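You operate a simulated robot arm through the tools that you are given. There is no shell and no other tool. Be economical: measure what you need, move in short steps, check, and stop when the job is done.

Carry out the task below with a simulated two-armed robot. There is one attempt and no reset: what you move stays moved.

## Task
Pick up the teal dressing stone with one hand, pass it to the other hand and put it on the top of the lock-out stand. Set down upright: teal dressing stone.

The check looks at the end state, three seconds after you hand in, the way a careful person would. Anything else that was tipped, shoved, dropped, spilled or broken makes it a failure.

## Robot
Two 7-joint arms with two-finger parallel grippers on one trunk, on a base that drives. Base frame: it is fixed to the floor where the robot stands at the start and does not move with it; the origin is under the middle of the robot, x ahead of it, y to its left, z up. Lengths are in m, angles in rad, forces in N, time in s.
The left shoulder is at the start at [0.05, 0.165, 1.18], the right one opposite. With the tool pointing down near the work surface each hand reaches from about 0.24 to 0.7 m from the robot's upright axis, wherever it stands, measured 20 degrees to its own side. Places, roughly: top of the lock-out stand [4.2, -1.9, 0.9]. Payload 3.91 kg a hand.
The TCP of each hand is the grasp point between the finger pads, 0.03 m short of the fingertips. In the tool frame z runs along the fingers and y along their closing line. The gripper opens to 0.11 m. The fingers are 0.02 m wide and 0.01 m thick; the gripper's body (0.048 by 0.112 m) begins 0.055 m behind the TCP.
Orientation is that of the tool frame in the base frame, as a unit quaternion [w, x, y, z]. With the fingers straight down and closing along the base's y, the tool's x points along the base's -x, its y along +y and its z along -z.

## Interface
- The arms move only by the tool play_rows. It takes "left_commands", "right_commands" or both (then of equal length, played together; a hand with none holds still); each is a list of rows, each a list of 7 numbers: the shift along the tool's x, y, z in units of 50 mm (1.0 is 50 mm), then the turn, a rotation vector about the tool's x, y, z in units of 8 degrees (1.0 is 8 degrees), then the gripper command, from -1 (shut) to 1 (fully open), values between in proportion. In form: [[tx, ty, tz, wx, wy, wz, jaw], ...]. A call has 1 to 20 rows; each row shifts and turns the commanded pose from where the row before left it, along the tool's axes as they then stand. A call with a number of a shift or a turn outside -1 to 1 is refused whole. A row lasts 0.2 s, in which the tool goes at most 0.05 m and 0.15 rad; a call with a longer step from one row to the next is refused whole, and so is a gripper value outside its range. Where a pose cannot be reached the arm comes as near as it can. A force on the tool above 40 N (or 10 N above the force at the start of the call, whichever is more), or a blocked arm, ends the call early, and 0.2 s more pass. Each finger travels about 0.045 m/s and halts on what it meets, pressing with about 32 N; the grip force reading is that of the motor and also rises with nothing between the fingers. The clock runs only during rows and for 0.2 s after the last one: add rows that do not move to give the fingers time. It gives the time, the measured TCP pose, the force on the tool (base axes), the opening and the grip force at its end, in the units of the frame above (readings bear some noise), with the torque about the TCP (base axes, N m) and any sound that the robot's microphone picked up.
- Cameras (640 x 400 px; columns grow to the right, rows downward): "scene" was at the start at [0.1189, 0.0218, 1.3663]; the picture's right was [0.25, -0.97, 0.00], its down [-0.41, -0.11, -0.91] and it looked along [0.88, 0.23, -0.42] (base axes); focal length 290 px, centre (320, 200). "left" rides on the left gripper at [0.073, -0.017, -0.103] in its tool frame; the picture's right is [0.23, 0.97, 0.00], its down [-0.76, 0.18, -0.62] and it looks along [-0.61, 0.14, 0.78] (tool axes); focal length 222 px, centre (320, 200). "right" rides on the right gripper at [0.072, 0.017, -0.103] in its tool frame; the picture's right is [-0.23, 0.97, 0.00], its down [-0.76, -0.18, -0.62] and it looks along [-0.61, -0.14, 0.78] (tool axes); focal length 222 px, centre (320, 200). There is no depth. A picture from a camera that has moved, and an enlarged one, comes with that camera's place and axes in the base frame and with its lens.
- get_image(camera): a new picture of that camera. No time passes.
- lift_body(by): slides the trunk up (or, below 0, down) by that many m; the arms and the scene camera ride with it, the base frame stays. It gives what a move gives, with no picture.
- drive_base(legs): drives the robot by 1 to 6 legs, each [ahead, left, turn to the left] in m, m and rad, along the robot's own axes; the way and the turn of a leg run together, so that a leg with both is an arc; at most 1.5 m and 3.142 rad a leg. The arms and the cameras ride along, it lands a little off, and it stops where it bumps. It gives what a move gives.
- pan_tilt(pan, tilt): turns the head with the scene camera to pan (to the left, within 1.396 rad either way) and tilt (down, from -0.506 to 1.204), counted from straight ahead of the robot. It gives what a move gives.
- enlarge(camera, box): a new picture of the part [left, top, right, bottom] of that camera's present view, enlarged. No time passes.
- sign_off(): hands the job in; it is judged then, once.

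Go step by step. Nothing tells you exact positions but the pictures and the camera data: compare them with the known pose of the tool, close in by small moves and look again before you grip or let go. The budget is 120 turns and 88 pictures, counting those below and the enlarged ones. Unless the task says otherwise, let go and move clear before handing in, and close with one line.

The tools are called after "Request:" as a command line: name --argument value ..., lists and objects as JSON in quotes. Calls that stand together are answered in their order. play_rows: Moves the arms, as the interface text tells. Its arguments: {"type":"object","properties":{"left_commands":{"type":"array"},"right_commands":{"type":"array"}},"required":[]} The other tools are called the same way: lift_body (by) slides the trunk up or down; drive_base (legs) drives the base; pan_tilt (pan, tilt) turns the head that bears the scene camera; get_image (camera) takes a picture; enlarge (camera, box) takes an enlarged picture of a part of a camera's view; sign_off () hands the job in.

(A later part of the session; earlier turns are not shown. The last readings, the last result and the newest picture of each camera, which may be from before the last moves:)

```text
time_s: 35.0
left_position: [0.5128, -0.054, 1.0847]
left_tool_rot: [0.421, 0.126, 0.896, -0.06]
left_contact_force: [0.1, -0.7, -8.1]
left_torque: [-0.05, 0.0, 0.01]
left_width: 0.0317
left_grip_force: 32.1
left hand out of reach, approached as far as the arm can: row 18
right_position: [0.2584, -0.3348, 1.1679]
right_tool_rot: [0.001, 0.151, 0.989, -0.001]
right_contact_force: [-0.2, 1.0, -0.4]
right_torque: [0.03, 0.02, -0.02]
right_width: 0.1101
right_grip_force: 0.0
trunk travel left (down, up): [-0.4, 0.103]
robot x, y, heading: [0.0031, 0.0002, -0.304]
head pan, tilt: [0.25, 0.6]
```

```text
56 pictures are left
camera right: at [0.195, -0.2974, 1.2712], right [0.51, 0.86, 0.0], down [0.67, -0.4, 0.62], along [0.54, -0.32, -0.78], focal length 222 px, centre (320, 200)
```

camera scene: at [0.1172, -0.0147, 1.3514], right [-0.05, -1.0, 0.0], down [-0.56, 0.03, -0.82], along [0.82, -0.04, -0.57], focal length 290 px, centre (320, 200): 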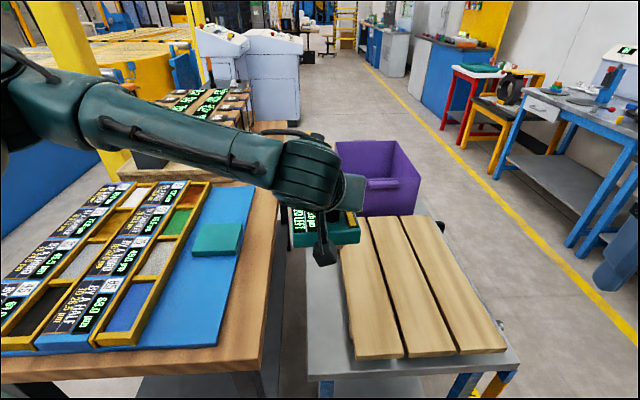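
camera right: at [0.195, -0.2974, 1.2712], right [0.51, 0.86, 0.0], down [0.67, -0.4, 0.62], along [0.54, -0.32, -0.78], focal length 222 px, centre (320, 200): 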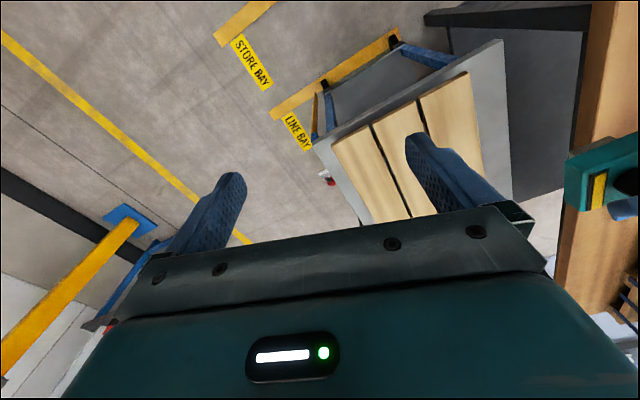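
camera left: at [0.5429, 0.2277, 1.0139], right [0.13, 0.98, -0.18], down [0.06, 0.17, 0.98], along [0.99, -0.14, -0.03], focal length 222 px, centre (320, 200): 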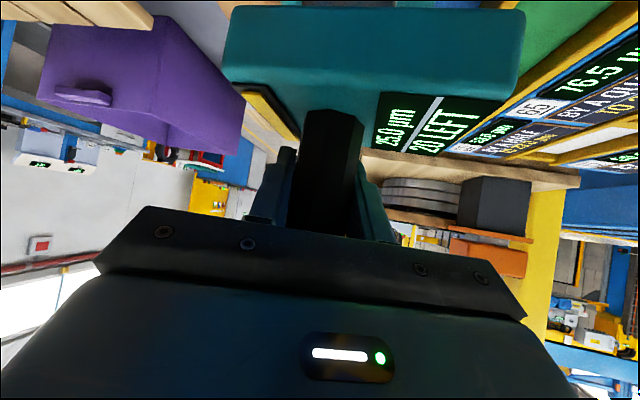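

The stone hangs level in front. I raise the right hand, bring it forward, tilt it slightly so its body leans away from the left wrist, and stop short to look.

Request:
play_rows --right_commands '[[0, 0, -0.85, 0, 0, 0, 1], [0, 0, -0.85, 0, 0, 0, 1], [-0.84, 0, 0, 0, 0, 0, 1], [-0.84, 0, 0, 0, 0, 0, 1], [-0.84, 0, 0, 0, 0, 0, 1], [-0.84, 0, 0, 0, 0, 0, 1], [0, 0, 0, 0, 0.75, 0, 1], [0, 0, 0, 0, 0.75, 0, 1], [0, 0.8, 0, 0, 0, 0, 1], [0, 0.8, 0, 0, 0, 0, 1], [0, 0.8, 0, 0, 0, 0, 1], [0, 0.8, 0, 0, 0, 0, 1]]'

Request:
get_image --camera "right"

Request:
get_image --camera "scene"

```text
time_s: 37.6
left_position: [0.5133, -0.0524, 1.0842]
left_tool_rot: [0.421, 0.126, 0.896, -0.061]
left_contact_force: [-0.2, 0.1, -7.2]
left_torque: [-0.07, -0.06, -0.07]
left_width: 0.0314
left_grip_force: 32.4
right_position: [0.4671, -0.2313, 1.2564]
right_tool_rot: [-0.104, 0.149, 0.983, 0.016]
right_contact_force: [-0.1, -0.2, 0.9]
right_torque: [-0.01, -0.01, -0.02]
right_width: 0.1101
right_grip_force: 0.0
trunk travel left (down, up): [-0.4, 0.103]
robot x, y, heading: [-0.0045, 0.0041, -0.305]
head pan, tilt: [0.25, 0.6]
```

```text
55 pictures are left
camera right: at [0.4249, -0.1993, 1.373], right [0.5, 0.86, -0.05], down [0.78, -0.43, 0.45], along [0.37, -0.26, -0.89], focal length 222 px, centre (320, 200)
```

right: 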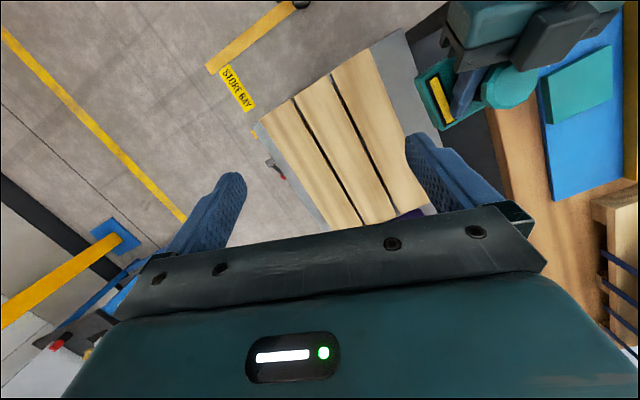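

```text
54 pictures are left
camera scene: at [0.1177, -0.0139, 1.3514], right [-0.05, -1.0, 0.0], down [-0.56, 0.03, -0.82], along [0.82, -0.04, -0.57], focal length 290 px, centre (320, 200)
```

scene: 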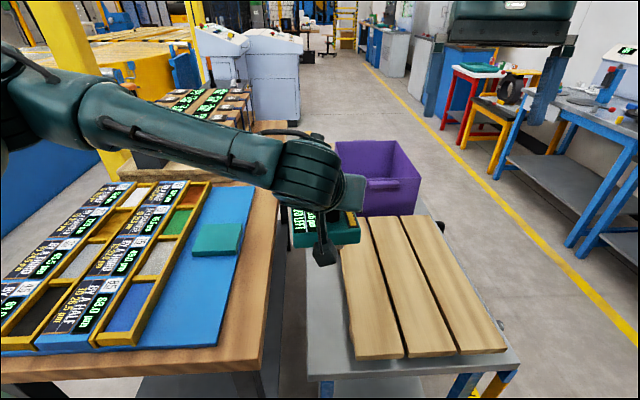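

The right camera confirms the cap at about [0.51, -0.054]. I bring the right hand over the cap.

Request:
play_rows --right_commands '[[-0.075, 0.738, 0, 0, 0, 0, 1], [-0.075, 0.738, 0, 0, 0, 0, 1], [-0.075, 0.738, 0, 0, 0, 0, 1], [-0.075, 0.738, 0, 0, 0, 0, 1], [-0.075, 0.738, 0, 0, 0, 0, 1], [0, 0, 0.4, 0, 0, 0, 1]]'

Request:
get_image --camera "right"

Request:
get_image --camera "scene"

```text
time_s: 39.0
left_position: [0.5131, -0.0535, 1.085]
left_tool_rot: [0.421, 0.127, 0.896, -0.06]
left_contact_force: [0.8, 0.2, -7.0]
left_torque: [-0.05, -0.05, -0.02]
left_width: 0.0316
left_grip_force: 32.4
right_position: [0.4841, -0.0923, 1.2157]
right_tool_rot: [-0.103, 0.15, 0.983, 0.016]
right_contact_force: [-0.1, 0.4, 0.3]
right_torque: [-0.01, 0.01, -0.03]
right_width: 0.1099
right_grip_force: 0.1
right hand out of reach, approached as far as the arm can: row 2, 3, 4, 5
trunk travel left (down, up): [-0.4, 0.103]
robot x, y, heading: [-0.0021, 0.0014, -0.303]
head pan, tilt: [0.25, 0.6]
```

```text
53 pictures are left
camera right: at [0.4414, -0.0623, 1.3327], right [0.5, 0.86, -0.05], down [0.78, -0.43, 0.45], along [0.37, -0.26, -0.89], focal length 222 px, centre (320, 200)
```

right: 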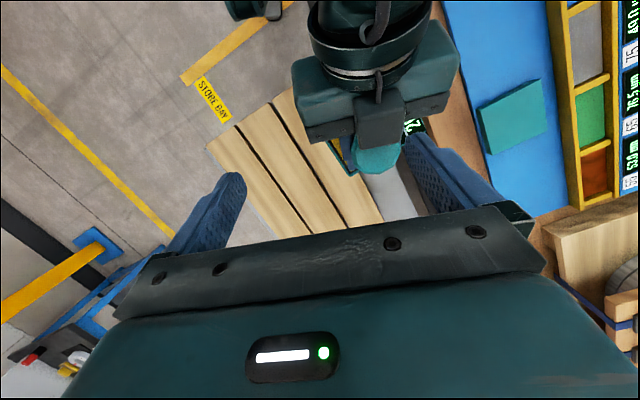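

```text
52 pictures are left
camera scene: at [0.1173, -0.0159, 1.3514], right [-0.05, -1.0, 0.0], down [-0.56, 0.03, -0.82], along [0.82, -0.04, -0.57], focal length 290 px, centre (320, 200)
```

scene: 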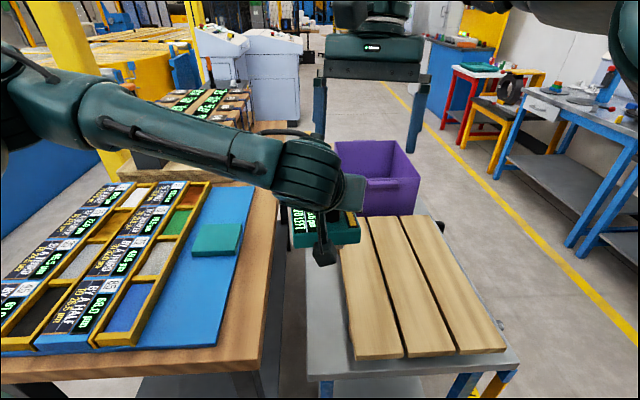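

The right arm stops short: it is too far and too high for it. I lower the stone 8 cm and bring it 3 cm closer, then try again.

Request:
play_rows --left_commands '[[0.247, 0, 0.204, 0, 0, 0, -1], [0.247, 0, 0.204, 0, 0, 0, -1], [0.247, 0, 0.204, 0, 0, 0, -1], [0.247, 0, 0.204, 0, 0, 0, -1], [0.247, 0, 0.204, 0, 0, 0, -1], [0.19, 0, -0.23, 0, 0, 0, -1], [0.19, 0, -0.23, 0, 0, 0, -1]]'

```text
time_s: 40.6
left_position: [0.4869, -0.0184, 1.0143]
left_tool_rot: [0.421, 0.128, 0.896, -0.06]
left_contact_force: [0.3, 0.5, -7.2]
left_torque: [-0.06, -0.05, 0.01]
left_width: 0.0313
left_grip_force: 32.0
left hand out of reach, approached as far as the arm can: row 1, 2, 3, 4, 5
right_position: [0.484, -0.0917, 1.2157]
right_tool_rot: [-0.104, 0.149, 0.983, 0.015]
right_contact_force: [-0.1, 0.1, 0.1]
right_torque: [0.01, -0.01, 0.01]
right_width: 0.1099
right_grip_force: 0.0
trunk travel left (down, up): [-0.4, 0.103]
robot x, y, heading: [0.0026, 0.0016, -0.305]
head pan, tilt: [0.25, 0.6]
```

The left hand was pushed to [0.487, -0.018, 1.014], lower and closer, which suits the right arm. I lower the right hand to just above the cap, then slide it over.

Request:
play_rows --right_commands '[[-0.1, 0, 0.49, 0, 0, 0, 1], [-0.1, 0, 0.49, 0, 0, 0, 1], [-0.1, 0, 0.49, 0, 0, 0, 1], [0, 0.472, 0, 0, 0, 0, 1], [0, 0.472, 0, 0, 0, 0, 1], [0, 0.472, 0, 0, 0, 0, 1]]'

Request:
get_image --camera "right"

Request:
get_image --camera "scene"

```text
time_s: 42.0
left_position: [0.4882, -0.0183, 1.0154]
left_tool_rot: [0.421, 0.126, 0.896, -0.06]
left_contact_force: [0.0, -0.5, -7.2]
left_torque: [-0.07, -0.02, 0.02]
left_width: 0.0314
left_grip_force: 32.2
right_position: [0.499, -0.0287, 1.1376]
right_tool_rot: [-0.103, 0.15, 0.983, 0.017]
right_contact_force: [-0.1, -0.1, 0.0]
right_torque: [0.01, -0.01, 0.0]
right_width: 0.1101
right_grip_force: 0.2
right hand out of reach, approached as far as the arm can: row 6
trunk travel left (down, up): [-0.4, 0.103]
robot x, y, heading: [-0.0006, -0.0025, -0.299]
head pan, tilt: [0.25, 0.6]
```

```text
51 pictures are left
camera right: at [0.4562, 0.0028, 1.2545], right [0.5, 0.86, -0.05], down [0.78, -0.43, 0.45], along [0.37, -0.26, -0.89], focal length 222 px, centre (320, 200)
```

right: 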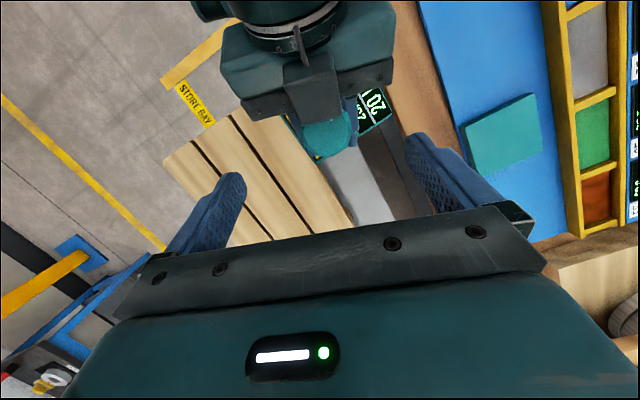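

```text
50 pictures are left
camera scene: at [0.1175, -0.015, 1.3514], right [-0.05, -1.0, 0.0], down [-0.56, 0.03, -0.82], along [0.82, -0.04, -0.57], focal length 290 px, centre (320, 200)
```

scene: 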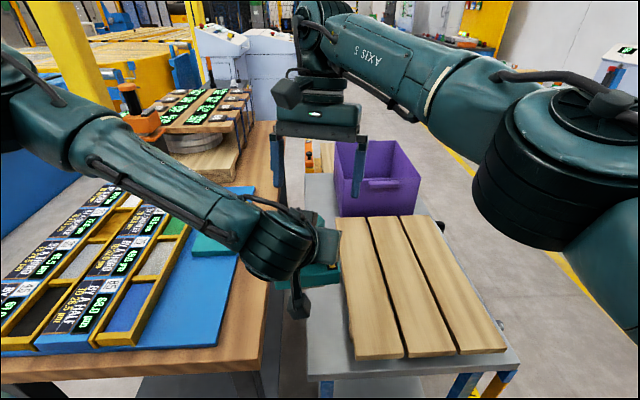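

Lined up to within about 8 mm. I go down along the tool axis in two halves, correcting sideways.

Request:
play_rows --right_commands '[[0, 0, 0.25, 0, 0, 0, 1], [-0.02, 0.08, 0.25, 0, 0, 0, 1], [-0.02, 0.08, 0.2, 0, 0, 0, 1]]'

Request:
get_image --camera "right"

Request:
get_image --camera "left"

```text
time_s: 42.9
left_position: [0.4878, -0.0183, 1.0145]
left_tool_rot: [0.422, 0.126, 0.896, -0.06]
left_contact_force: [0.3, -0.2, -7.3]
left_torque: [-0.05, -0.04, -0.04]
left_width: 0.0313
left_grip_force: 32.3
right_position: [0.4961, -0.0201, 1.1044]
right_tool_rot: [-0.104, 0.149, 0.983, 0.016]
right_contact_force: [0.4, 0.4, 0.4]
right_torque: [0.02, 0.01, 0.02]
right_width: 0.1099
right_grip_force: 0.1
trunk travel left (down, up): [-0.4, 0.103]
robot x, y, heading: [-0.0052, 0.0012, -0.303]
head pan, tilt: [0.25, 0.6]
```

```text
49 pictures are left
camera right: at [0.4539, 0.0108, 1.2216], right [0.5, 0.86, -0.05], down [0.78, -0.43, 0.45], along [0.37, -0.26, -0.89], focal length 222 px, centre (320, 200)
```

right: 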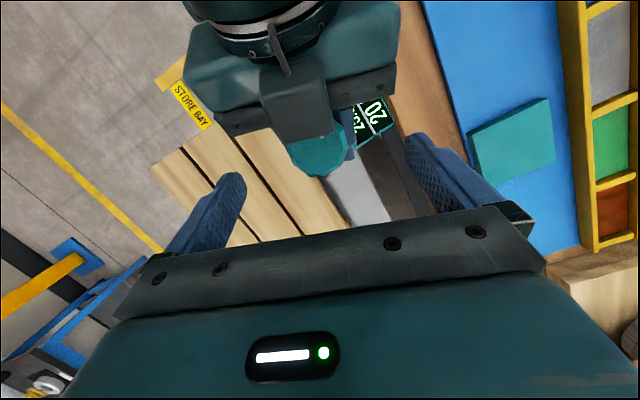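

```text
48 pictures are left
camera left: at [0.3634, 0.0005, 1.0265], right [0.13, 0.98, -0.18], down [0.06, 0.17, 0.98], along [0.99, -0.14, -0.03], focal length 222 px, centre (320, 200)
```

left: 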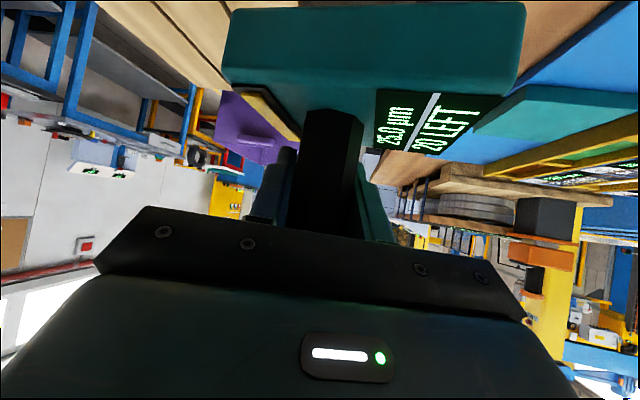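

The cap sits between the right fingers and the left gripper's rear box clears by over a centimetre. I go down the last 3 cm.

Request:
play_rows --right_commands '[[-0.02, 0, 0.25, 0, 0, 0, 1], [-0.02, 0, 0.25, 0, 0, 0, 1], [0, 0, 0.14, 0, 0, 0, 1]]'

Request:
get_image --camera "right"

Request:
get_image --camera "scene"

```text
time_s: 43.6
left_position: [0.488, -0.02, 1.0151]
left_tool_rot: [0.421, 0.125, 0.896, -0.06]
left_contact_force: [0.2, 0.4, -6.4]
left_torque: [-0.04, -0.02, -0.02]
left_width: 0.0311
left_grip_force: 31.9
right_position: [0.4903, -0.0178, 1.0723]
right_tool_rot: [-0.103, 0.15, 0.983, 0.017]
right_contact_force: [0.5, 0.3, 0.4]
right_torque: [-0.03, -0.02, 0.03]
right_width: 0.11
right_grip_force: 0.1
trunk travel left (down, up): [-0.4, 0.103]
robot x, y, heading: [0.0003, 0.0021, -0.3]
head pan, tilt: [0.25, 0.6]
```

```text
47 pictures are left
camera right: at [0.4495, 0.0135, 1.1888], right [0.5, 0.86, -0.05], down [0.78, -0.43, 0.45], along [0.37, -0.26, -0.89], focal length 222 px, centre (320, 200)
```

right: 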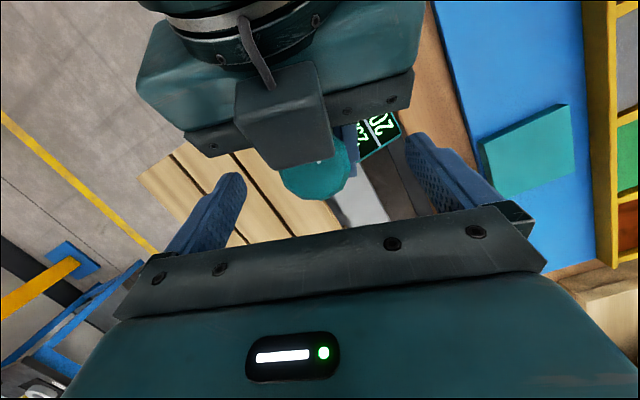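

```text
46 pictures are left
camera scene: at [0.1174, -0.0148, 1.3514], right [-0.05, -1.0, 0.0], down [-0.56, 0.03, -0.82], along [0.82, -0.04, -0.57], focal length 290 px, centre (320, 200)
```

scene: 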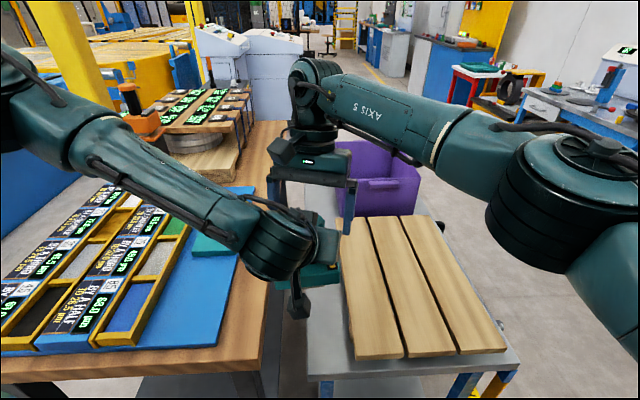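

Good alignment: cap centred between the fingers, about 5 mm behind the finger centreline. I nudge back 2.5 mm and close the right gripper on the cap.

Request:
play_rows --right_commands '[[0.05, 0, 0, 0, 0, 0, 1], [0, 0, 0, 0, 0, 0, -1], [0, 0, 0, 0, 0, 0, -1], [0, 0, 0, 0, 0, 0, -1], [0, 0, 0, 0, 0, 0, -1], [0, 0, 0, 0, 0, 0, -1], [0, 0, 0, 0, 0, 0, -1], [0, 0, 0, 0, 0, 0, -1]]'

Request:
get_image --camera "right"

```text
time_s: 45.5
left_position: [0.4891, -0.0166, 1.0151]
left_tool_rot: [0.422, 0.124, 0.896, -0.058]
left_contact_force: [6.9, 18.9, -5.3]
left_torque: [-0.65, 0.1, -0.18]
left_width: 0.0316
left_grip_force: 32.1
right_position: [0.4891, -0.0174, 1.0721]
right_tool_rot: [-0.103, 0.15, 0.983, 0.014]
right_contact_force: [-7.8, -19.3, -0.1]
right_torque: [-0.44, 0.28, 0.26]
right_width: 0.0454
right_grip_force: 32.1
trunk travel left (down, up): [-0.4, 0.103]
robot x, y, heading: [-0.0026, 0.0, -0.301]
head pan, tilt: [0.25, 0.6]
```

```text
45 pictures are left
camera right: at [0.4476, 0.0135, 1.1893], right [0.5, 0.86, -0.05], down [0.78, -0.43, 0.45], along [0.37, -0.27, -0.89], focal length 222 px, centre (320, 200)
```

right: 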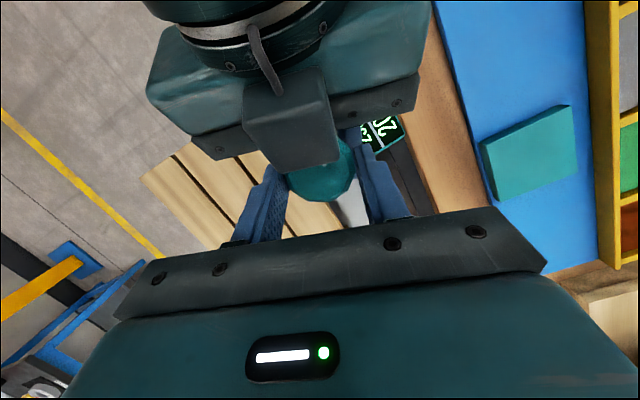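

Cap gripped (0.045 m). The arms press about 19 N sideways against each other, so I relieve that with a 3 mm shift before releasing.

Request:
play_rows --right_commands '[[0, -0.06, 0, 0, 0, 0, -1], [0, 0, 0, 0, 0, 0, -1]]'

```text
time_s: 46.0
left_position: [0.4872, -0.0184, 1.016]
left_tool_rot: [0.422, 0.128, 0.896, -0.061]
left_contact_force: [0.1, 14.2, -3.1]
left_torque: [-0.32, -0.4, -0.05]
left_width: 0.0314
left_grip_force: 31.5
right_position: [0.4883, -0.0184, 1.073]
right_tool_rot: [-0.103, 0.15, 0.983, 0.015]
right_contact_force: [0.9, -14.8, -0.1]
right_torque: [-0.54, 0.38, -0.01]
right_width: 0.0452
right_grip_force: 32.0
trunk travel left (down, up): [-0.4, 0.103]
robot x, y, heading: [-0.0009, -0.0009, -0.298]
head pan, tilt: [0.25, 0.6]
```

Request:
play_rows --right_commands '[[0, -0.08, 0, 0, 0, 0, -1], [0, 0, 0, 0, 0, 0, -1]]'

```text
time_s: 46.6
left_position: [0.4862, -0.0204, 1.015]
left_tool_rot: [0.421, 0.129, 0.896, -0.062]
left_contact_force: [-10.6, -9.0, -6.8]
left_torque: [0.72, -0.32, 0.26]
left_width: 0.0312
left_grip_force: 32.2
right_position: [0.4866, -0.0217, 1.0724]
right_tool_rot: [-0.103, 0.148, 0.983, 0.019]
right_contact_force: [10.3, 8.6, -0.4]
right_torque: [-0.29, -0.34, -0.29]
right_width: 0.0452
right_grip_force: 32.0
trunk travel left (down, up): [-0.4, 0.103]
robot x, y, heading: [0.0001, 0.0013, -0.302]
head pan, tilt: [0.25, 0.6]
```

Request:
play_rows --right_commands '[[-0.02, 0.045, 0, 0, 0, 0, -1], [0, 0, 0, 0, 0, 0, -1]]'

```text
time_s: 47.2
left_position: [0.4879, -0.0201, 1.0153]
left_tool_rot: [0.421, 0.126, 0.896, -0.06]
left_contact_force: [-2.1, -13.4, -13.0]
left_torque: [0.4, 0.42, -0.21]
left_width: 0.0312
left_grip_force: 32.1
right_position: [0.4876, -0.0198, 1.0721]
right_tool_rot: [-0.104, 0.149, 0.983, 0.018]
right_contact_force: [1.8, 13.0, 5.8]
right_torque: [0.26, -0.58, 0.21]
right_width: 0.0452
right_grip_force: 32.0
trunk travel left (down, up): [-0.4, 0.103]
robot x, y, heading: [-0.0015, -0.0007, -0.304]
head pan, tilt: [0.25, 0.6]
```

Residual force is small. I release the left gripper while the right holds.

Request:
play_rows --left_commands '[[0, 0, 0, 0, 0, 0, -0.3], [0, 0, 0, 0, 0, 0, 0.2], [0, 0, 0, 0, 0, 0, 0.6], [0, 0, 0, 0, 0, 0, 1], [0, 0, 0, 0, 0, 0, 1], [0, 0, 0, 0, 0, 0, 1]]'

Request:
get_image --camera "left"

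Request:
get_image --camera "right"

```text
time_s: 48.6
left_position: [0.4876, -0.019, 1.0155]
left_tool_rot: [0.422, 0.127, 0.896, -0.06]
left_contact_force: [0.0, 0.1, 0.7]
left_torque: [0.01, -0.03, 0.0]
left_width: 0.1102
left_grip_force: 0.0
right_position: [0.4889, -0.0205, 1.0711]
right_tool_rot: [-0.103, 0.149, 0.983, 0.016]
right_contact_force: [-0.5, 0.3, -0.3]
right_torque: [-0.02, -0.03, 0.01]
right_width: 0.0453
right_grip_force: 31.8
trunk travel left (down, up): [-0.4, 0.103]
robot x, y, heading: [0.0004, -0.0005, -0.299]
head pan, tilt: [0.25, 0.6]
```

```text
44 pictures are left
camera left: at [0.3634, 0.0005, 1.0266], right [0.13, 0.98, -0.18], down [0.05, 0.17, 0.98], along [0.99, -0.14, -0.03], focal length 222 px, centre (320, 200)
```

left: 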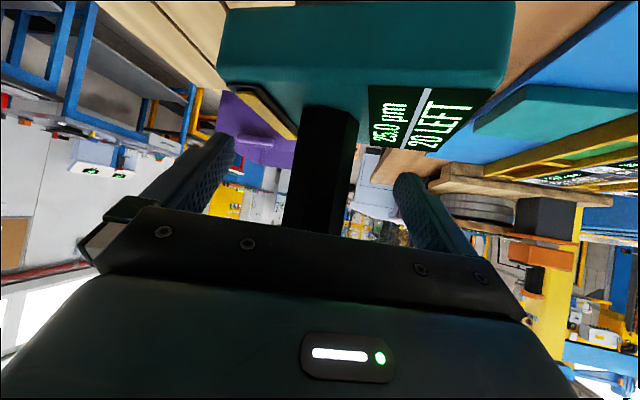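

```text
43 pictures are left
camera right: at [0.447, 0.0096, 1.1887], right [0.5, 0.86, -0.05], down [0.78, -0.43, 0.45], along [0.37, -0.26, -0.89], focal length 222 px, centre (320, 200)
```

right: 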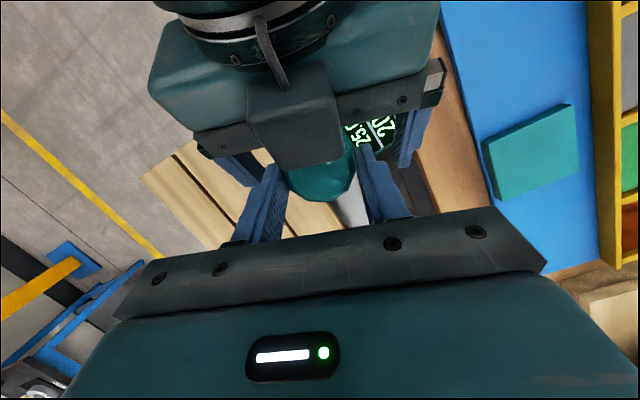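

The left fingers are open and the stone stays in place. I check that the right hand's load reading shows the weight before moving the left hand away.

Request:
play_rows --right_commands '[[0, 0, 0, 0, 0, 0, -1], [0, 0, 0, 0, 0, 0, -1]]'

Request:
get_image --camera "scene"

```text
time_s: 49.2
left_position: [0.4879, -0.0192, 1.0161]
left_tool_rot: [0.422, 0.126, 0.896, -0.061]
left_contact_force: [0.1, -0.2, -0.7]
left_torque: [-0.03, -0.04, 0.0]
left_width: 0.1099
left_grip_force: 0.0
right_position: [0.4894, -0.021, 1.0728]
right_tool_rot: [-0.103, 0.149, 0.983, 0.016]
right_contact_force: [0.3, 0.3, -0.8]
right_torque: [-0.02, -0.02, -0.04]
right_width: 0.0453
right_grip_force: 31.8
trunk travel left (down, up): [-0.4, 0.103]
robot x, y, heading: [0.0047, -0.0008, -0.302]
head pan, tilt: [0.25, 0.6]
```

```text
42 pictures are left
camera scene: at [0.1174, -0.0148, 1.3514], right [-0.05, -1.0, 0.0], down [-0.56, 0.03, -0.82], along [0.82, -0.04, -0.57], focal length 290 px, centre (320, 200)
```

scene: 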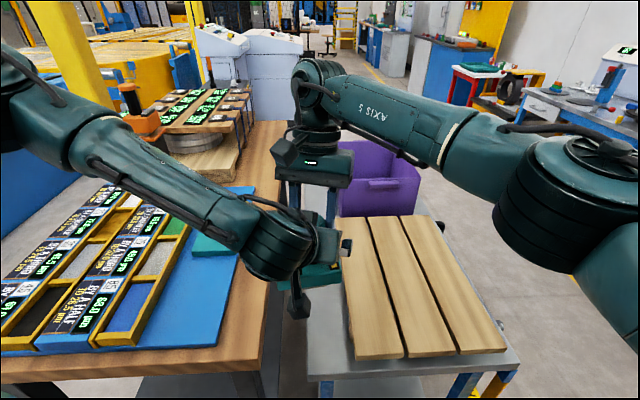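

The right hand reads almost no weight, which is odd, so I retract the left hand a little along its axis and recheck.

Request:
play_rows --left_commands '[[0, 0, -0.2, 0, 0, 0, 1], [0, 0, -0.2, 0, 0, 0, 1]]'

Request:
get_image --camera "left"

```text
time_s: 49.9
left_position: [0.4721, -0.0147, 1.0289]
left_tool_rot: [0.421, 0.126, 0.896, -0.059]
left_contact_force: [0.1, 0.2, -0.3]
left_torque: [0.02, -0.01, 0.0]
left_width: 0.1099
left_grip_force: 0.1
right_position: [0.4878, -0.0217, 1.0718]
right_tool_rot: [-0.103, 0.15, 0.983, 0.016]
right_contact_force: [0.1, -0.4, 1.0]
right_torque: [-0.03, -0.05, -0.03]
right_width: 0.0454
right_grip_force: 32.0
trunk travel left (down, up): [-0.4, 0.103]
robot x, y, heading: [-0.0012, 0.002, -0.299]
head pan, tilt: [0.25, 0.6]
```

```text
41 pictures are left
camera left: at [0.3478, 0.0049, 1.0397], right [0.13, 0.98, -0.18], down [0.05, 0.17, 0.98], along [0.99, -0.14, -0.03], focal length 222 px, centre (320, 200)
```

left: 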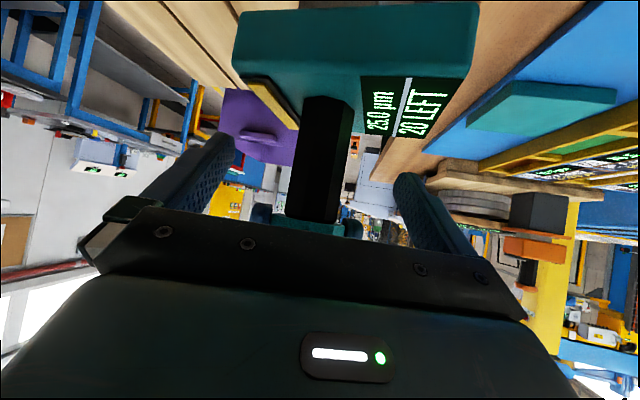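

The stone hangs free in the right hand. I retract the left hand fully and move it off to the left.

Request:
play_rows --left_commands '[[0, 0, -0.4, 0, 0, 0, 1], [0, 0, -0.4, 0, 0, 0, 1], [0, 0, -0.4, 0, 0, 0, 1], [0, 0, -0.4, 0, 0, 0, 1], [-0.3, 0.5, 0, 0, 0, 0, 1], [-0.3, 0.5, 0, 0, 0, 0, 1], [-0.3, 0.7, 0, 0, 0, 0, 1], [-0.3, 0.7, 0, 0, 0, 0, 1], [0, 0.7, 0, 0, 0, 0, 1]]'

Request:
get_image --camera "scene"

Request:
get_image --camera "right"

```text
time_s: 51.9
left_position: [0.4941, 0.1416, 1.1229]
left_tool_rot: [0.421, 0.127, 0.896, -0.061]
left_contact_force: [0.5, -0.2, -0.3]
left_torque: [-0.03, 0.0, -0.05]
left_width: 0.1098
left_grip_force: 0.0
left hand out of reach, approached as far as the arm can: row 4
right_position: [0.4889, -0.021, 1.0717]
right_tool_rot: [-0.103, 0.15, 0.983, 0.017]
right_contact_force: [0.2, 0.7, 0.4]
right_torque: [-0.03, -0.07, -0.02]
right_width: 0.0455
right_grip_force: 31.8
trunk travel left (down, up): [-0.4, 0.103]
robot x, y, heading: [0.0009, 0.0013, -0.303]
head pan, tilt: [0.25, 0.6]
```

```text
40 pictures are left
camera scene: at [0.1174, -0.0137, 1.3514], right [-0.05, -1.0, 0.0], down [-0.56, 0.03, -0.82], along [0.82, -0.04, -0.57], focal length 290 px, centre (320, 200)
```

scene: 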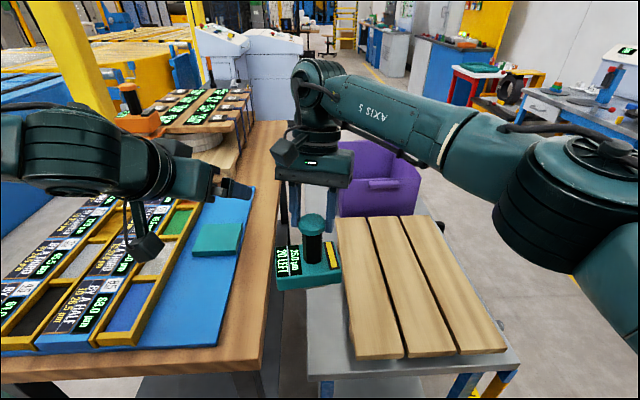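

```text
39 pictures are left
camera right: at [0.4469, 0.0107, 1.1887], right [0.5, 0.86, -0.05], down [0.78, -0.43, 0.45], along [0.37, -0.26, -0.89], focal length 222 px, centre (320, 200)
```

right: 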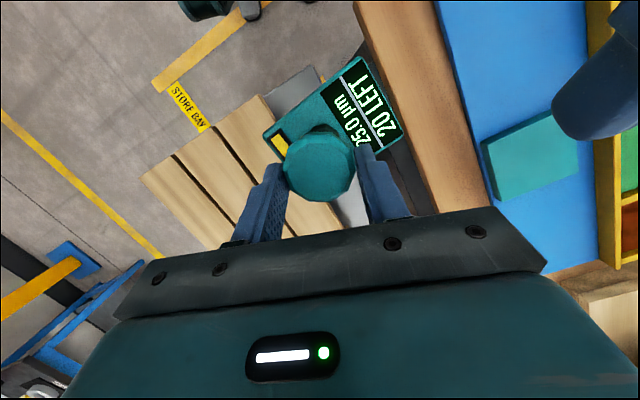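

Handover complete: the stone hangs from the right hand. I raise it 8 cm to get clear of the table and verify it is secure and upright.

Request:
play_rows --right_commands '[[0.02, 0, -0.1, 0, 0, 0, -1], [0.06, 0, -0.29, 0, 0, 0, -1], [0.084, 0, -0.39, 0, 0, 0, -1], [0.084, 0, -0.39, 0, 0, 0, -1], [0.084, 0, -0.39, 0, 0, 0, -1], [0, 0, 0, 0, 0, 0, -1]]'

Request:
enlarge --camera "scene" --box '[240, 130, 400, 290]'

```text
time_s: 53.2
left_position: [0.4931, 0.1404, 1.1229]
left_tool_rot: [0.422, 0.126, 0.896, -0.06]
left_contact_force: [-0.8, -0.1, 0.0]
left_torque: [-0.04, -0.01, -0.01]
left_width: 0.11
left_grip_force: 0.1
right_position: [0.4885, -0.0213, 1.1522]
right_tool_rot: [-0.104, 0.15, 0.983, 0.015]
right_contact_force: [0.2, 0.8, -7.6]
right_torque: [-0.02, -0.03, 0.02]
right_width: 0.0452
right_grip_force: 32.0
trunk travel left (down, up): [-0.4, 0.103]
robot x, y, heading: [0.0016, -0.0024, -0.299]
head pan, tilt: [0.25, 0.6]
```

```text
2.50 times, centred on (320, 210) of scene
camera zoom: at [0.1176, -0.015, 1.3514], right [-0.05, -1.0, 0.0], down [-0.56, 0.03, -0.82], along [0.82, -0.04, -0.57], focal length 726 px, centre (320, 175)
```

zoom: 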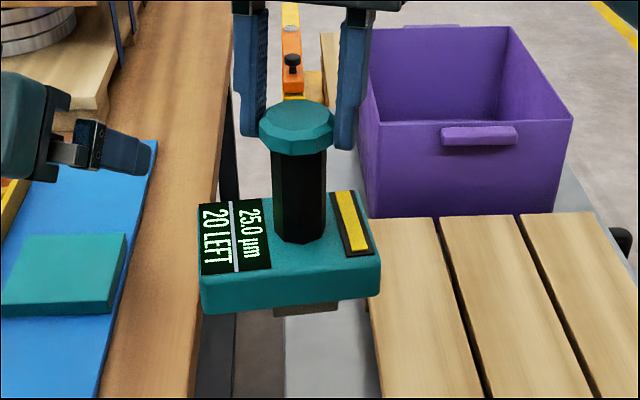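

The grip holds the full weight (7.6 N) and the stone is upright. Now I look at the stand and the route.

Request:
pan_tilt --pan -0.15 --tilt 0.25

Request:
get_image --camera "scene"

Request:
enlarge --camera "scene" --box '[230, 120, 390, 220]'

```text
time_s: 54.1
left_position: [0.4934, 0.1409, 1.1227]
left_tool_rot: [0.422, 0.126, 0.896, -0.06]
left_contact_force: [-1.0, -0.1, 0.8]
left_torque: [0.0, 0.04, -0.02]
left_width: 0.11
left_grip_force: 0.0
right_position: [0.4894, -0.0216, 1.1528]
right_tool_rot: [-0.104, 0.151, 0.983, 0.015]
right_contact_force: [-0.3, -0.3, -8.0]
right_torque: [-0.02, -0.06, 0.0]
right_width: 0.0455
right_grip_force: 32.1
trunk travel left (down, up): [-0.4, 0.103]
robot x, y, heading: [0.0009, 0.0023, -0.301]
head pan, tilt: [-0.15, 0.25]
```

```text
37 pictures are left
camera scene: at [0.1132, -0.0509, 1.3835], right [-0.44, -0.9, 0.0], down [-0.22, 0.11, -0.97], along [0.87, -0.42, -0.25], focal length 290 px, centre (320, 200)
```

scene: 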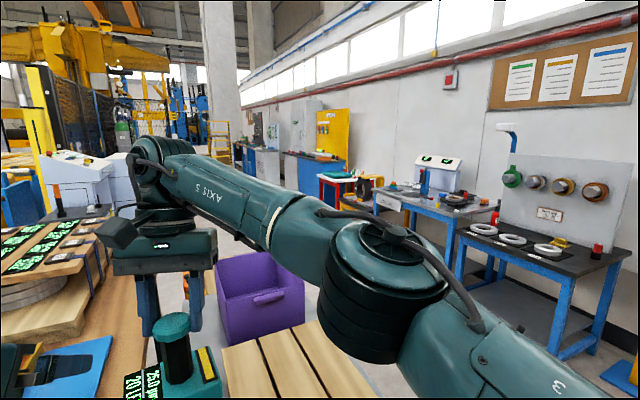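

```text
4.00 times, centred on (310, 170) of scene
camera zoom: at [0.1132, -0.0509, 1.3835], right [-0.44, -0.9, 0.0], down [-0.22, 0.11, -0.97], along [0.87, -0.42, -0.25], focal length 1161 px, centre (360, 320)
```

zoom: 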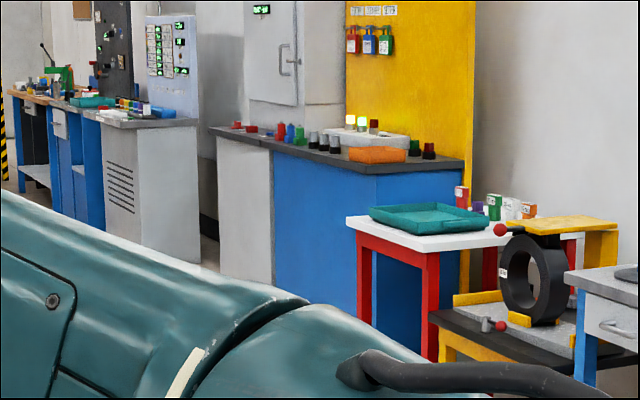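

The stand is the blue cabinet with the padlock board behind it, at about [4.1, -1.85]. First I tuck the stone in closer on the right side, then check what is on the robot's right before driving.

Request:
play_rows --right_commands '[[0.06, -0.3, 0, 0, 0, 0, -1], [0.13, -0.6, 0, 0, 0, 0, -1], [0.13, -0.6, 0, 0, 0, 0, -1], [0.13, -0.6, 0, 0, 0, 0, -1], [0.13, -0.6, 0, 0, 0, 0, -1], [0.13, -0.6, 0, 0, 0, 0, -1], [0.13, -0.6, 0, 0, 0, 0, -1], [0.13, -0.6, 0, 0, 0, 0, -1], [0.06, -0.3, 0, 0, 0, 0, -1]]'

Request:
pan_tilt --pan -0.9 --tilt 0.5

Request:
get_image --camera "scene"

```text
time_s: 56.1
left_position: [0.4936, 0.1406, 1.1222]
left_tool_rot: [0.422, 0.126, 0.896, -0.059]
left_contact_force: [-0.1, 1.1, 0.6]
left_torque: [-0.02, 0.0, -0.01]
left_width: 0.1099
left_grip_force: 0.1
right_position: [0.3693, -0.2366, 1.1636]
right_tool_rot: [-0.104, 0.15, 0.983, 0.018]
right_contact_force: [1.0, 1.1, -7.6]
right_torque: [-0.04, -0.05, -0.01]
right_width: 0.0452
right_grip_force: 32.7
trunk travel left (down, up): [-0.4, 0.103]
robot x, y, heading: [0.003, -0.0017, -0.298]
head pan, tilt: [-0.15, 0.25]
```

```text
time_s: 57.2
left_position: [0.4926, 0.1396, 1.1223]
left_tool_rot: [0.422, 0.126, 0.896, -0.06]
left_contact_force: [-0.4, 0.3, -0.2]
left_torque: [0.03, 0.01, -0.04]
left_width: 0.1101
left_grip_force: 0.0
right_position: [0.369, -0.236, 1.1631]
right_tool_rot: [-0.104, 0.149, 0.983, 0.016]
right_contact_force: [0.6, 0.0, -7.2]
right_torque: [-0.03, -0.03, -0.05]
right_width: 0.0452
right_grip_force: 31.5
trunk travel left (down, up): [-0.4, 0.103]
robot x, y, heading: [0.0004, 0.0002, -0.302]
head pan, tilt: [-0.901, 0.499]
```

```text
35 pictures are left
camera scene: at [0.0618, -0.0953, 1.3605], right [-0.93, -0.36, 0.0], down [-0.17, 0.45, -0.88], along [0.32, -0.82, -0.48], focal length 290 px, centre (320, 200)
```

scene: 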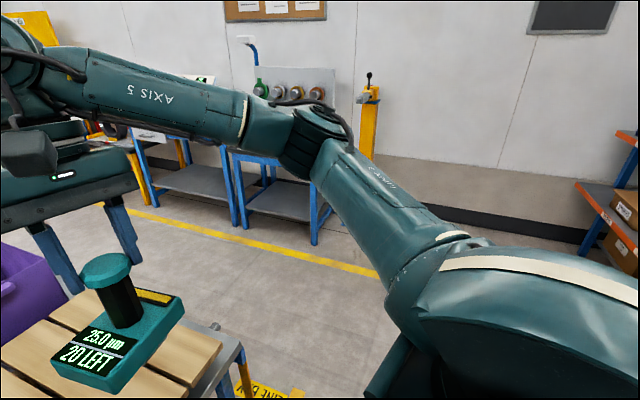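

The floor to the right is clear up to the yellow line (y ≈ -1.64), and the trolley ends at y ≈ -0.56. I strafe right, straighten, and check.

Request:
drive_base --legs '[[0.18, -1.07, 0], [0, 0, 0.3]]'

Request:
pan_tilt --pan 0.0 --tilt 0.3

Request:
get_image --camera "scene"

```text
time_s: 63.8
left_position: [0.2804, -0.8011, 1.1223]
left_tool_rot: [0.425, -0.021, 0.905, 0.01]
left_contact_force: [-1.0, -0.2, -0.5]
left_torque: [0.0, 0.01, 0.04]
left_width: 0.1103
left_grip_force: 0.1
right_position: [0.284, -1.197, 1.1631]
right_tool_rot: [-0.105, -0.012, 0.994, -0.002]
right_contact_force: [-0.3, -0.4, -6.4]
right_torque: [-0.02, -0.05, -0.01]
right_width: 0.0454
right_grip_force: 32.0
trunk travel left (down, up): [-0.4, 0.103]
robot x, y, heading: [-0.1391, -1.0926, 0.026]
head pan, tilt: [-0.901, 0.499]
```

```text
time_s: 65.0
left_position: [0.282, -0.8009, 1.1227]
left_tool_rot: [0.426, -0.021, 0.905, 0.009]
left_contact_force: [0.5, -0.1, -1.7]
left_torque: [0.01, -0.01, 0.02]
left_width: 0.1099
left_grip_force: 0.1
right_position: [0.2846, -1.1983, 1.1639]
right_tool_rot: [-0.105, -0.012, 0.994, -0.001]
right_contact_force: [0.0, -0.2, -7.8]
right_torque: [-0.01, -0.06, -0.01]
right_width: 0.0449
right_grip_force: 32.0
trunk travel left (down, up): [-0.4, 0.103]
robot x, y, heading: [-0.1431, -1.0922, 0.025]
head pan, tilt: [0.0, 0.3]
```

```text
34 pictures are left
camera scene: at [-0.0171, -1.0913, 1.3789], right [0.02, -1.0, 0.0], down [-0.3, -0.01, -0.96], along [0.95, 0.02, -0.3], focal length 290 px, centre (320, 200)
```

scene: 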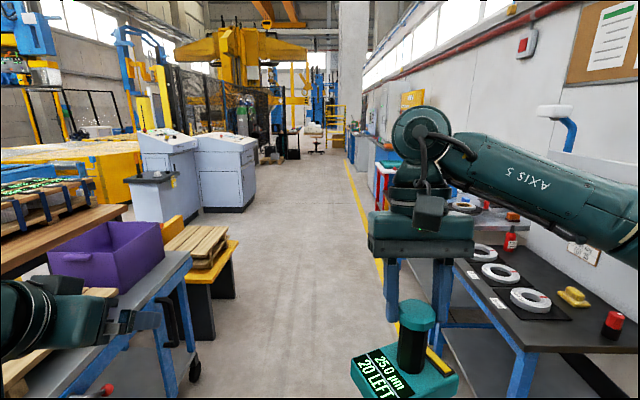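

The lane ahead is clear between the trolley/pallet on the left and benches on the right. I drive ahead.

Request:
drive_base --legs '[[1.4, 0.05, -0.02]]'

Request:
get_image --camera "scene"

```text
time_s: 72.2
left_position: [1.7312, -0.7404, 1.1231]
left_tool_rot: [0.426, -0.011, 0.905, 0.004]
left_contact_force: [-0.4, -1.0, 0.2]
left_torque: [0.03, 0.02, 0.0]
left_width: 0.1101
left_grip_force: 0.1
right_position: [1.7256, -1.138, 1.1634]
right_tool_rot: [-0.104, -0.001, 0.995, 0.0]
right_contact_force: [-0.7, -0.6, -8.2]
right_torque: [-0.02, -0.03, 0.0]
right_width: 0.0451
right_grip_force: 32.0
trunk travel left (down, up): [-0.4, 0.103]
robot x, y, heading: [1.3011, -1.0236, 0.001]
head pan, tilt: [0.0, 0.3]
```

```text
33 pictures are left
camera scene: at [1.4274, -1.0246, 1.3789], right [0.0, -1.0, 0.0], down [-0.3, 0.0, -0.96], along [0.96, 0.0, -0.3], focal length 290 px, centre (320, 200)
```

scene: 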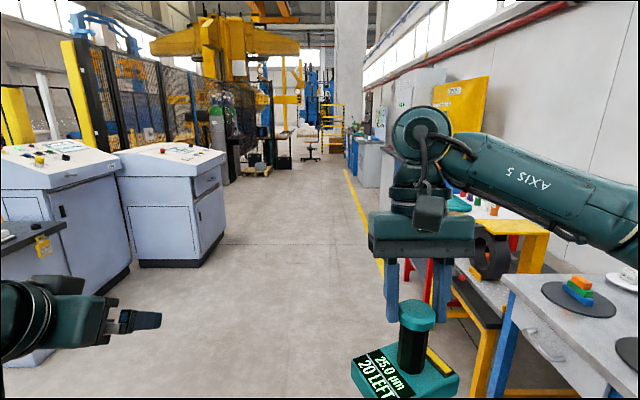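

Continuing ahead, slightly left for arm clearance over the right-hand benches.

Request:
drive_base --legs '[[0.3, 0.2, 0], [1.4, 0, 0]]'

Request:
pan_tilt --pan -0.45 --tilt 0.3

Request:
get_image --camera "scene"

```text
time_s: 81.2
left_position: [3.442, -0.5343, 1.123]
left_tool_rot: [0.426, -0.007, 0.905, 0.003]
left_contact_force: [-0.1, 0.4, -0.7]
left_torque: [-0.01, 0.04, 0.04]
left_width: 0.1101
left_grip_force: 0.1
right_position: [3.4336, -0.9307, 1.163]
right_tool_rot: [-0.104, 0.002, 0.995, 0.0]
right_contact_force: [0.2, -0.7, -7.1]
right_torque: [0.03, -0.07, 0.0]
right_width: 0.0453
right_grip_force: 31.8
trunk travel left (down, up): [-0.4, 0.103]
robot x, y, heading: [3.0133, -0.8119, -0.003]
head pan, tilt: [0.0, 0.3]
```

```text
time_s: 82.1
left_position: [3.442, -0.5358, 1.1234]
left_tool_rot: [0.427, -0.008, 0.904, 0.003]
left_contact_force: [-0.1, -0.8, -0.9]
left_torque: [0.0, 0.02, 0.0]
left_width: 0.1099
left_grip_force: 0.0
right_position: [3.4322, -0.9317, 1.1629]
right_tool_rot: [-0.105, 0.002, 0.995, 0.001]
right_contact_force: [-0.7, -0.3, -7.6]
right_torque: [-0.03, -0.03, 0.01]
right_width: 0.0454
right_grip_force: 31.7
trunk travel left (down, up): [-0.4, 0.103]
robot x, y, heading: [3.011, -0.8162, -0.009]
head pan, tilt: [-0.45, 0.3]
```

```text
32 pictures are left
camera scene: at [3.1261, -0.8564, 1.3789], right [-0.44, -0.9, 0.0], down [-0.27, 0.13, -0.96], along [0.86, -0.42, -0.3], focal length 290 px, centre (320, 200)
```

scene: 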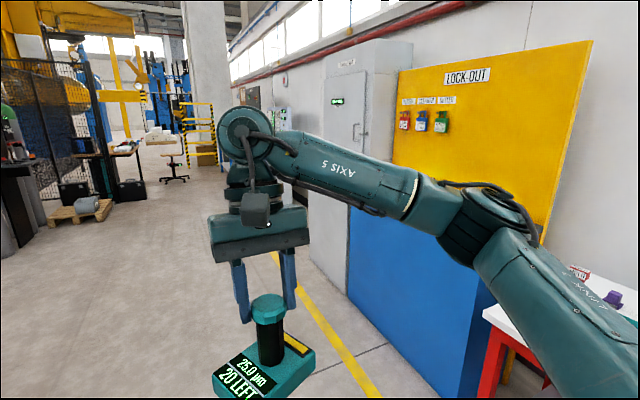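

The LOCK-OUT board confirms the stand. I drive level with it and turn to face it.

Request:
drive_base --legs '[[1.1, 0, 0], [0, 0, -1.56]]'

Request:
pan_tilt --pan 0.0 --tilt 0.5

Request:
get_image --camera "scene"

```text
time_s: 91.6
left_position: [4.3892, -1.2616, 1.1223]
left_tool_rot: [0.299, 0.643, 0.637, -0.303]
left_contact_force: [0.0, 0.3, 0.4]
left_torque: [-0.02, -0.01, 0.01]
left_width: 0.1099
left_grip_force: 0.0
right_position: [3.9936, -1.2429, 1.1626]
right_tool_rot: [-0.073, 0.714, 0.693, 0.075]
right_contact_force: [-0.2, 0.3, -7.6]
right_torque: [-0.06, 0.01, 0.02]
right_width: 0.0453
right_grip_force: 32.1
trunk travel left (down, up): [-0.4, 0.103]
robot x, y, heading: [4.1209, -0.821, -1.596]
head pan, tilt: [-0.45, 0.3]
```

```text
time_s: 92.5
left_position: [4.3889, -1.2609, 1.1223]
left_tool_rot: [0.301, 0.642, 0.638, -0.302]
left_contact_force: [-0.4, -0.6, 0.8]
left_torque: [-0.03, -0.03, 0.0]
left_width: 0.1101
left_grip_force: 0.1
right_position: [3.9933, -1.2414, 1.163]
right_tool_rot: [-0.072, 0.713, 0.693, 0.075]
right_contact_force: [0.7, 0.4, -7.8]
right_torque: [-0.06, 0.05, 0.02]
right_width: 0.0451
right_grip_force: 32.1
trunk travel left (down, up): [-0.4, 0.103]
robot x, y, heading: [4.1179, -0.824, -1.602]
head pan, tilt: [0.0, 0.499]
```

```text
31 pictures are left
camera scene: at [4.1181, -0.9464, 1.3605], right [-1.0, 0.03, 0.0], down [0.01, 0.48, -0.88], along [-0.03, -0.88, -0.48], focal length 290 px, centre (320, 200)
```

scene: 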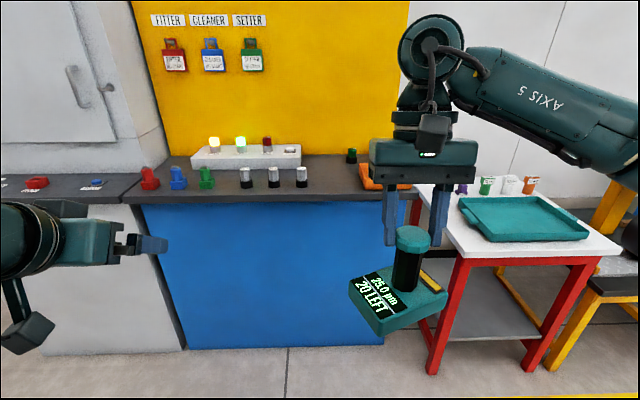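

I'm facing the lock-out stand; its counter has padlocks, cylinders and a lit rack on it. I zoom in for a free spot.

Request:
enlarge --camera "scene" --box '[120, 120, 440, 220]'

```text
2.00 times, centred on (280, 170) of scene
camera zoom: at [4.1181, -0.9464, 1.3605], right [-1.0, 0.03, 0.0], down [0.01, 0.48, -0.88], along [-0.03, -0.88, -0.48], focal length 581 px, centre (400, 260)
```

zoom: 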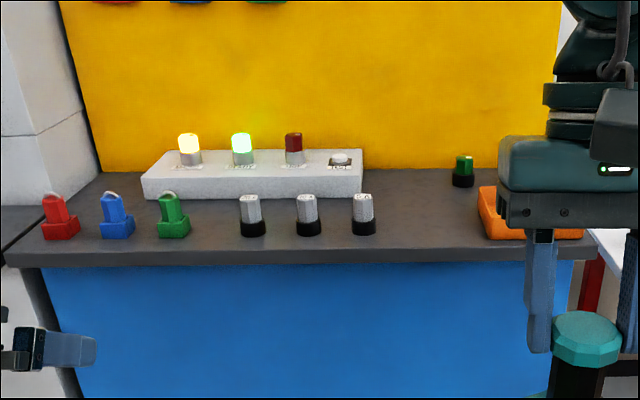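

The free spot is on the counter between the last cylinder and the orange tray, about x 4.03, y -1.95. I drive closer with the stone held well above the counter.

Request:
drive_base --legs '[[0.4, 0.04, 0], [0.18, 0, 0.02]]'

Request:
pan_tilt --pan -0.1 --tilt 0.75

Request:
get_image --camera "scene"

Request:
get_image --camera "right"

```text
time_s: 96.2
left_position: [4.4192, -1.8482, 1.1228]
left_tool_rot: [0.302, 0.637, 0.643, -0.299]
left_contact_force: [-0.2, -0.4, -0.5]
left_torque: [-0.01, 0.0, -0.01]
left_width: 0.11
left_grip_force: 0.0
right_position: [4.0221, -1.8348, 1.1635]
right_tool_rot: [-0.074, 0.708, 0.698, 0.075]
right_contact_force: [0.1, 0.0, -8.3]
right_torque: [-0.06, 0.03, -0.02]
right_width: 0.0453
right_grip_force: 32.6
trunk travel left (down, up): [-0.4, 0.103]
robot x, y, heading: [4.1455, -1.4166, -1.581]
head pan, tilt: [0.0, 0.499]
```

```text
time_s: 96.9
left_position: [4.4192, -1.8484, 1.1247]
left_tool_rot: [0.301, 0.638, 0.642, -0.3]
left_contact_force: [-0.2, 0.4, 0.1]
left_torque: [0.01, -0.01, 0.02]
left_width: 0.1101
left_grip_force: 0.0
right_position: [4.0227, -1.8353, 1.1612]
right_tool_rot: [-0.074, 0.708, 0.698, 0.075]
right_contact_force: [-0.3, -0.3, -7.4]
right_torque: [-0.05, -0.02, 0.01]
right_width: 0.045
right_grip_force: 32.4
trunk travel left (down, up): [-0.4, 0.103]
robot x, y, heading: [4.1461, -1.4158, -1.583]
head pan, tilt: [-0.099, 0.75]
```

```text
29 pictures are left
camera scene: at [4.1355, -1.5288, 1.3386], right [-0.99, 0.11, 0.0], down [0.08, 0.68, -0.73], along [-0.08, -0.73, -0.68], focal length 290 px, centre (320, 200)
```

scene: 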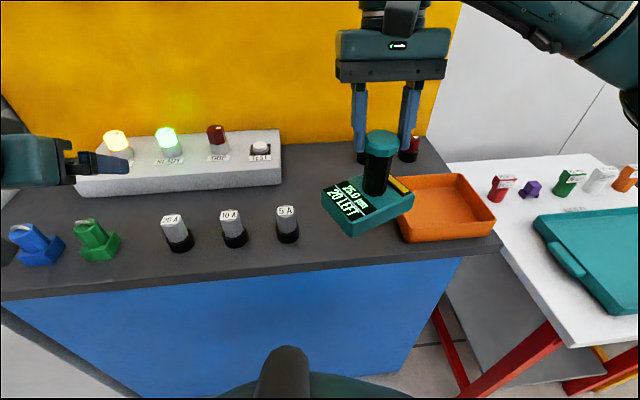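

```text
28 pictures are left
camera right: at [4.0416, -1.786, 1.2793], right [0.97, -0.24, -0.05], down [-0.19, -0.87, 0.45], along [-0.15, -0.43, -0.89], focal length 222 px, centre (320, 200)
```

right: 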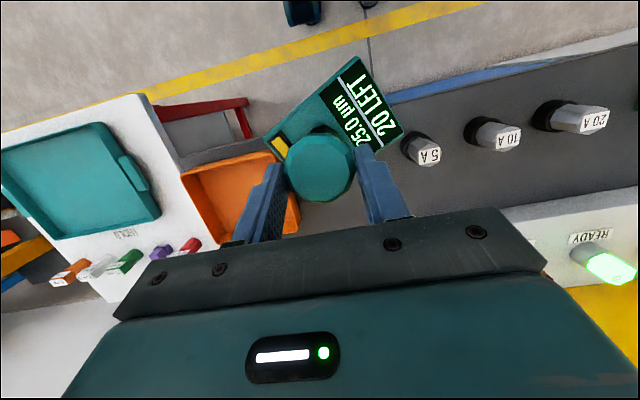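

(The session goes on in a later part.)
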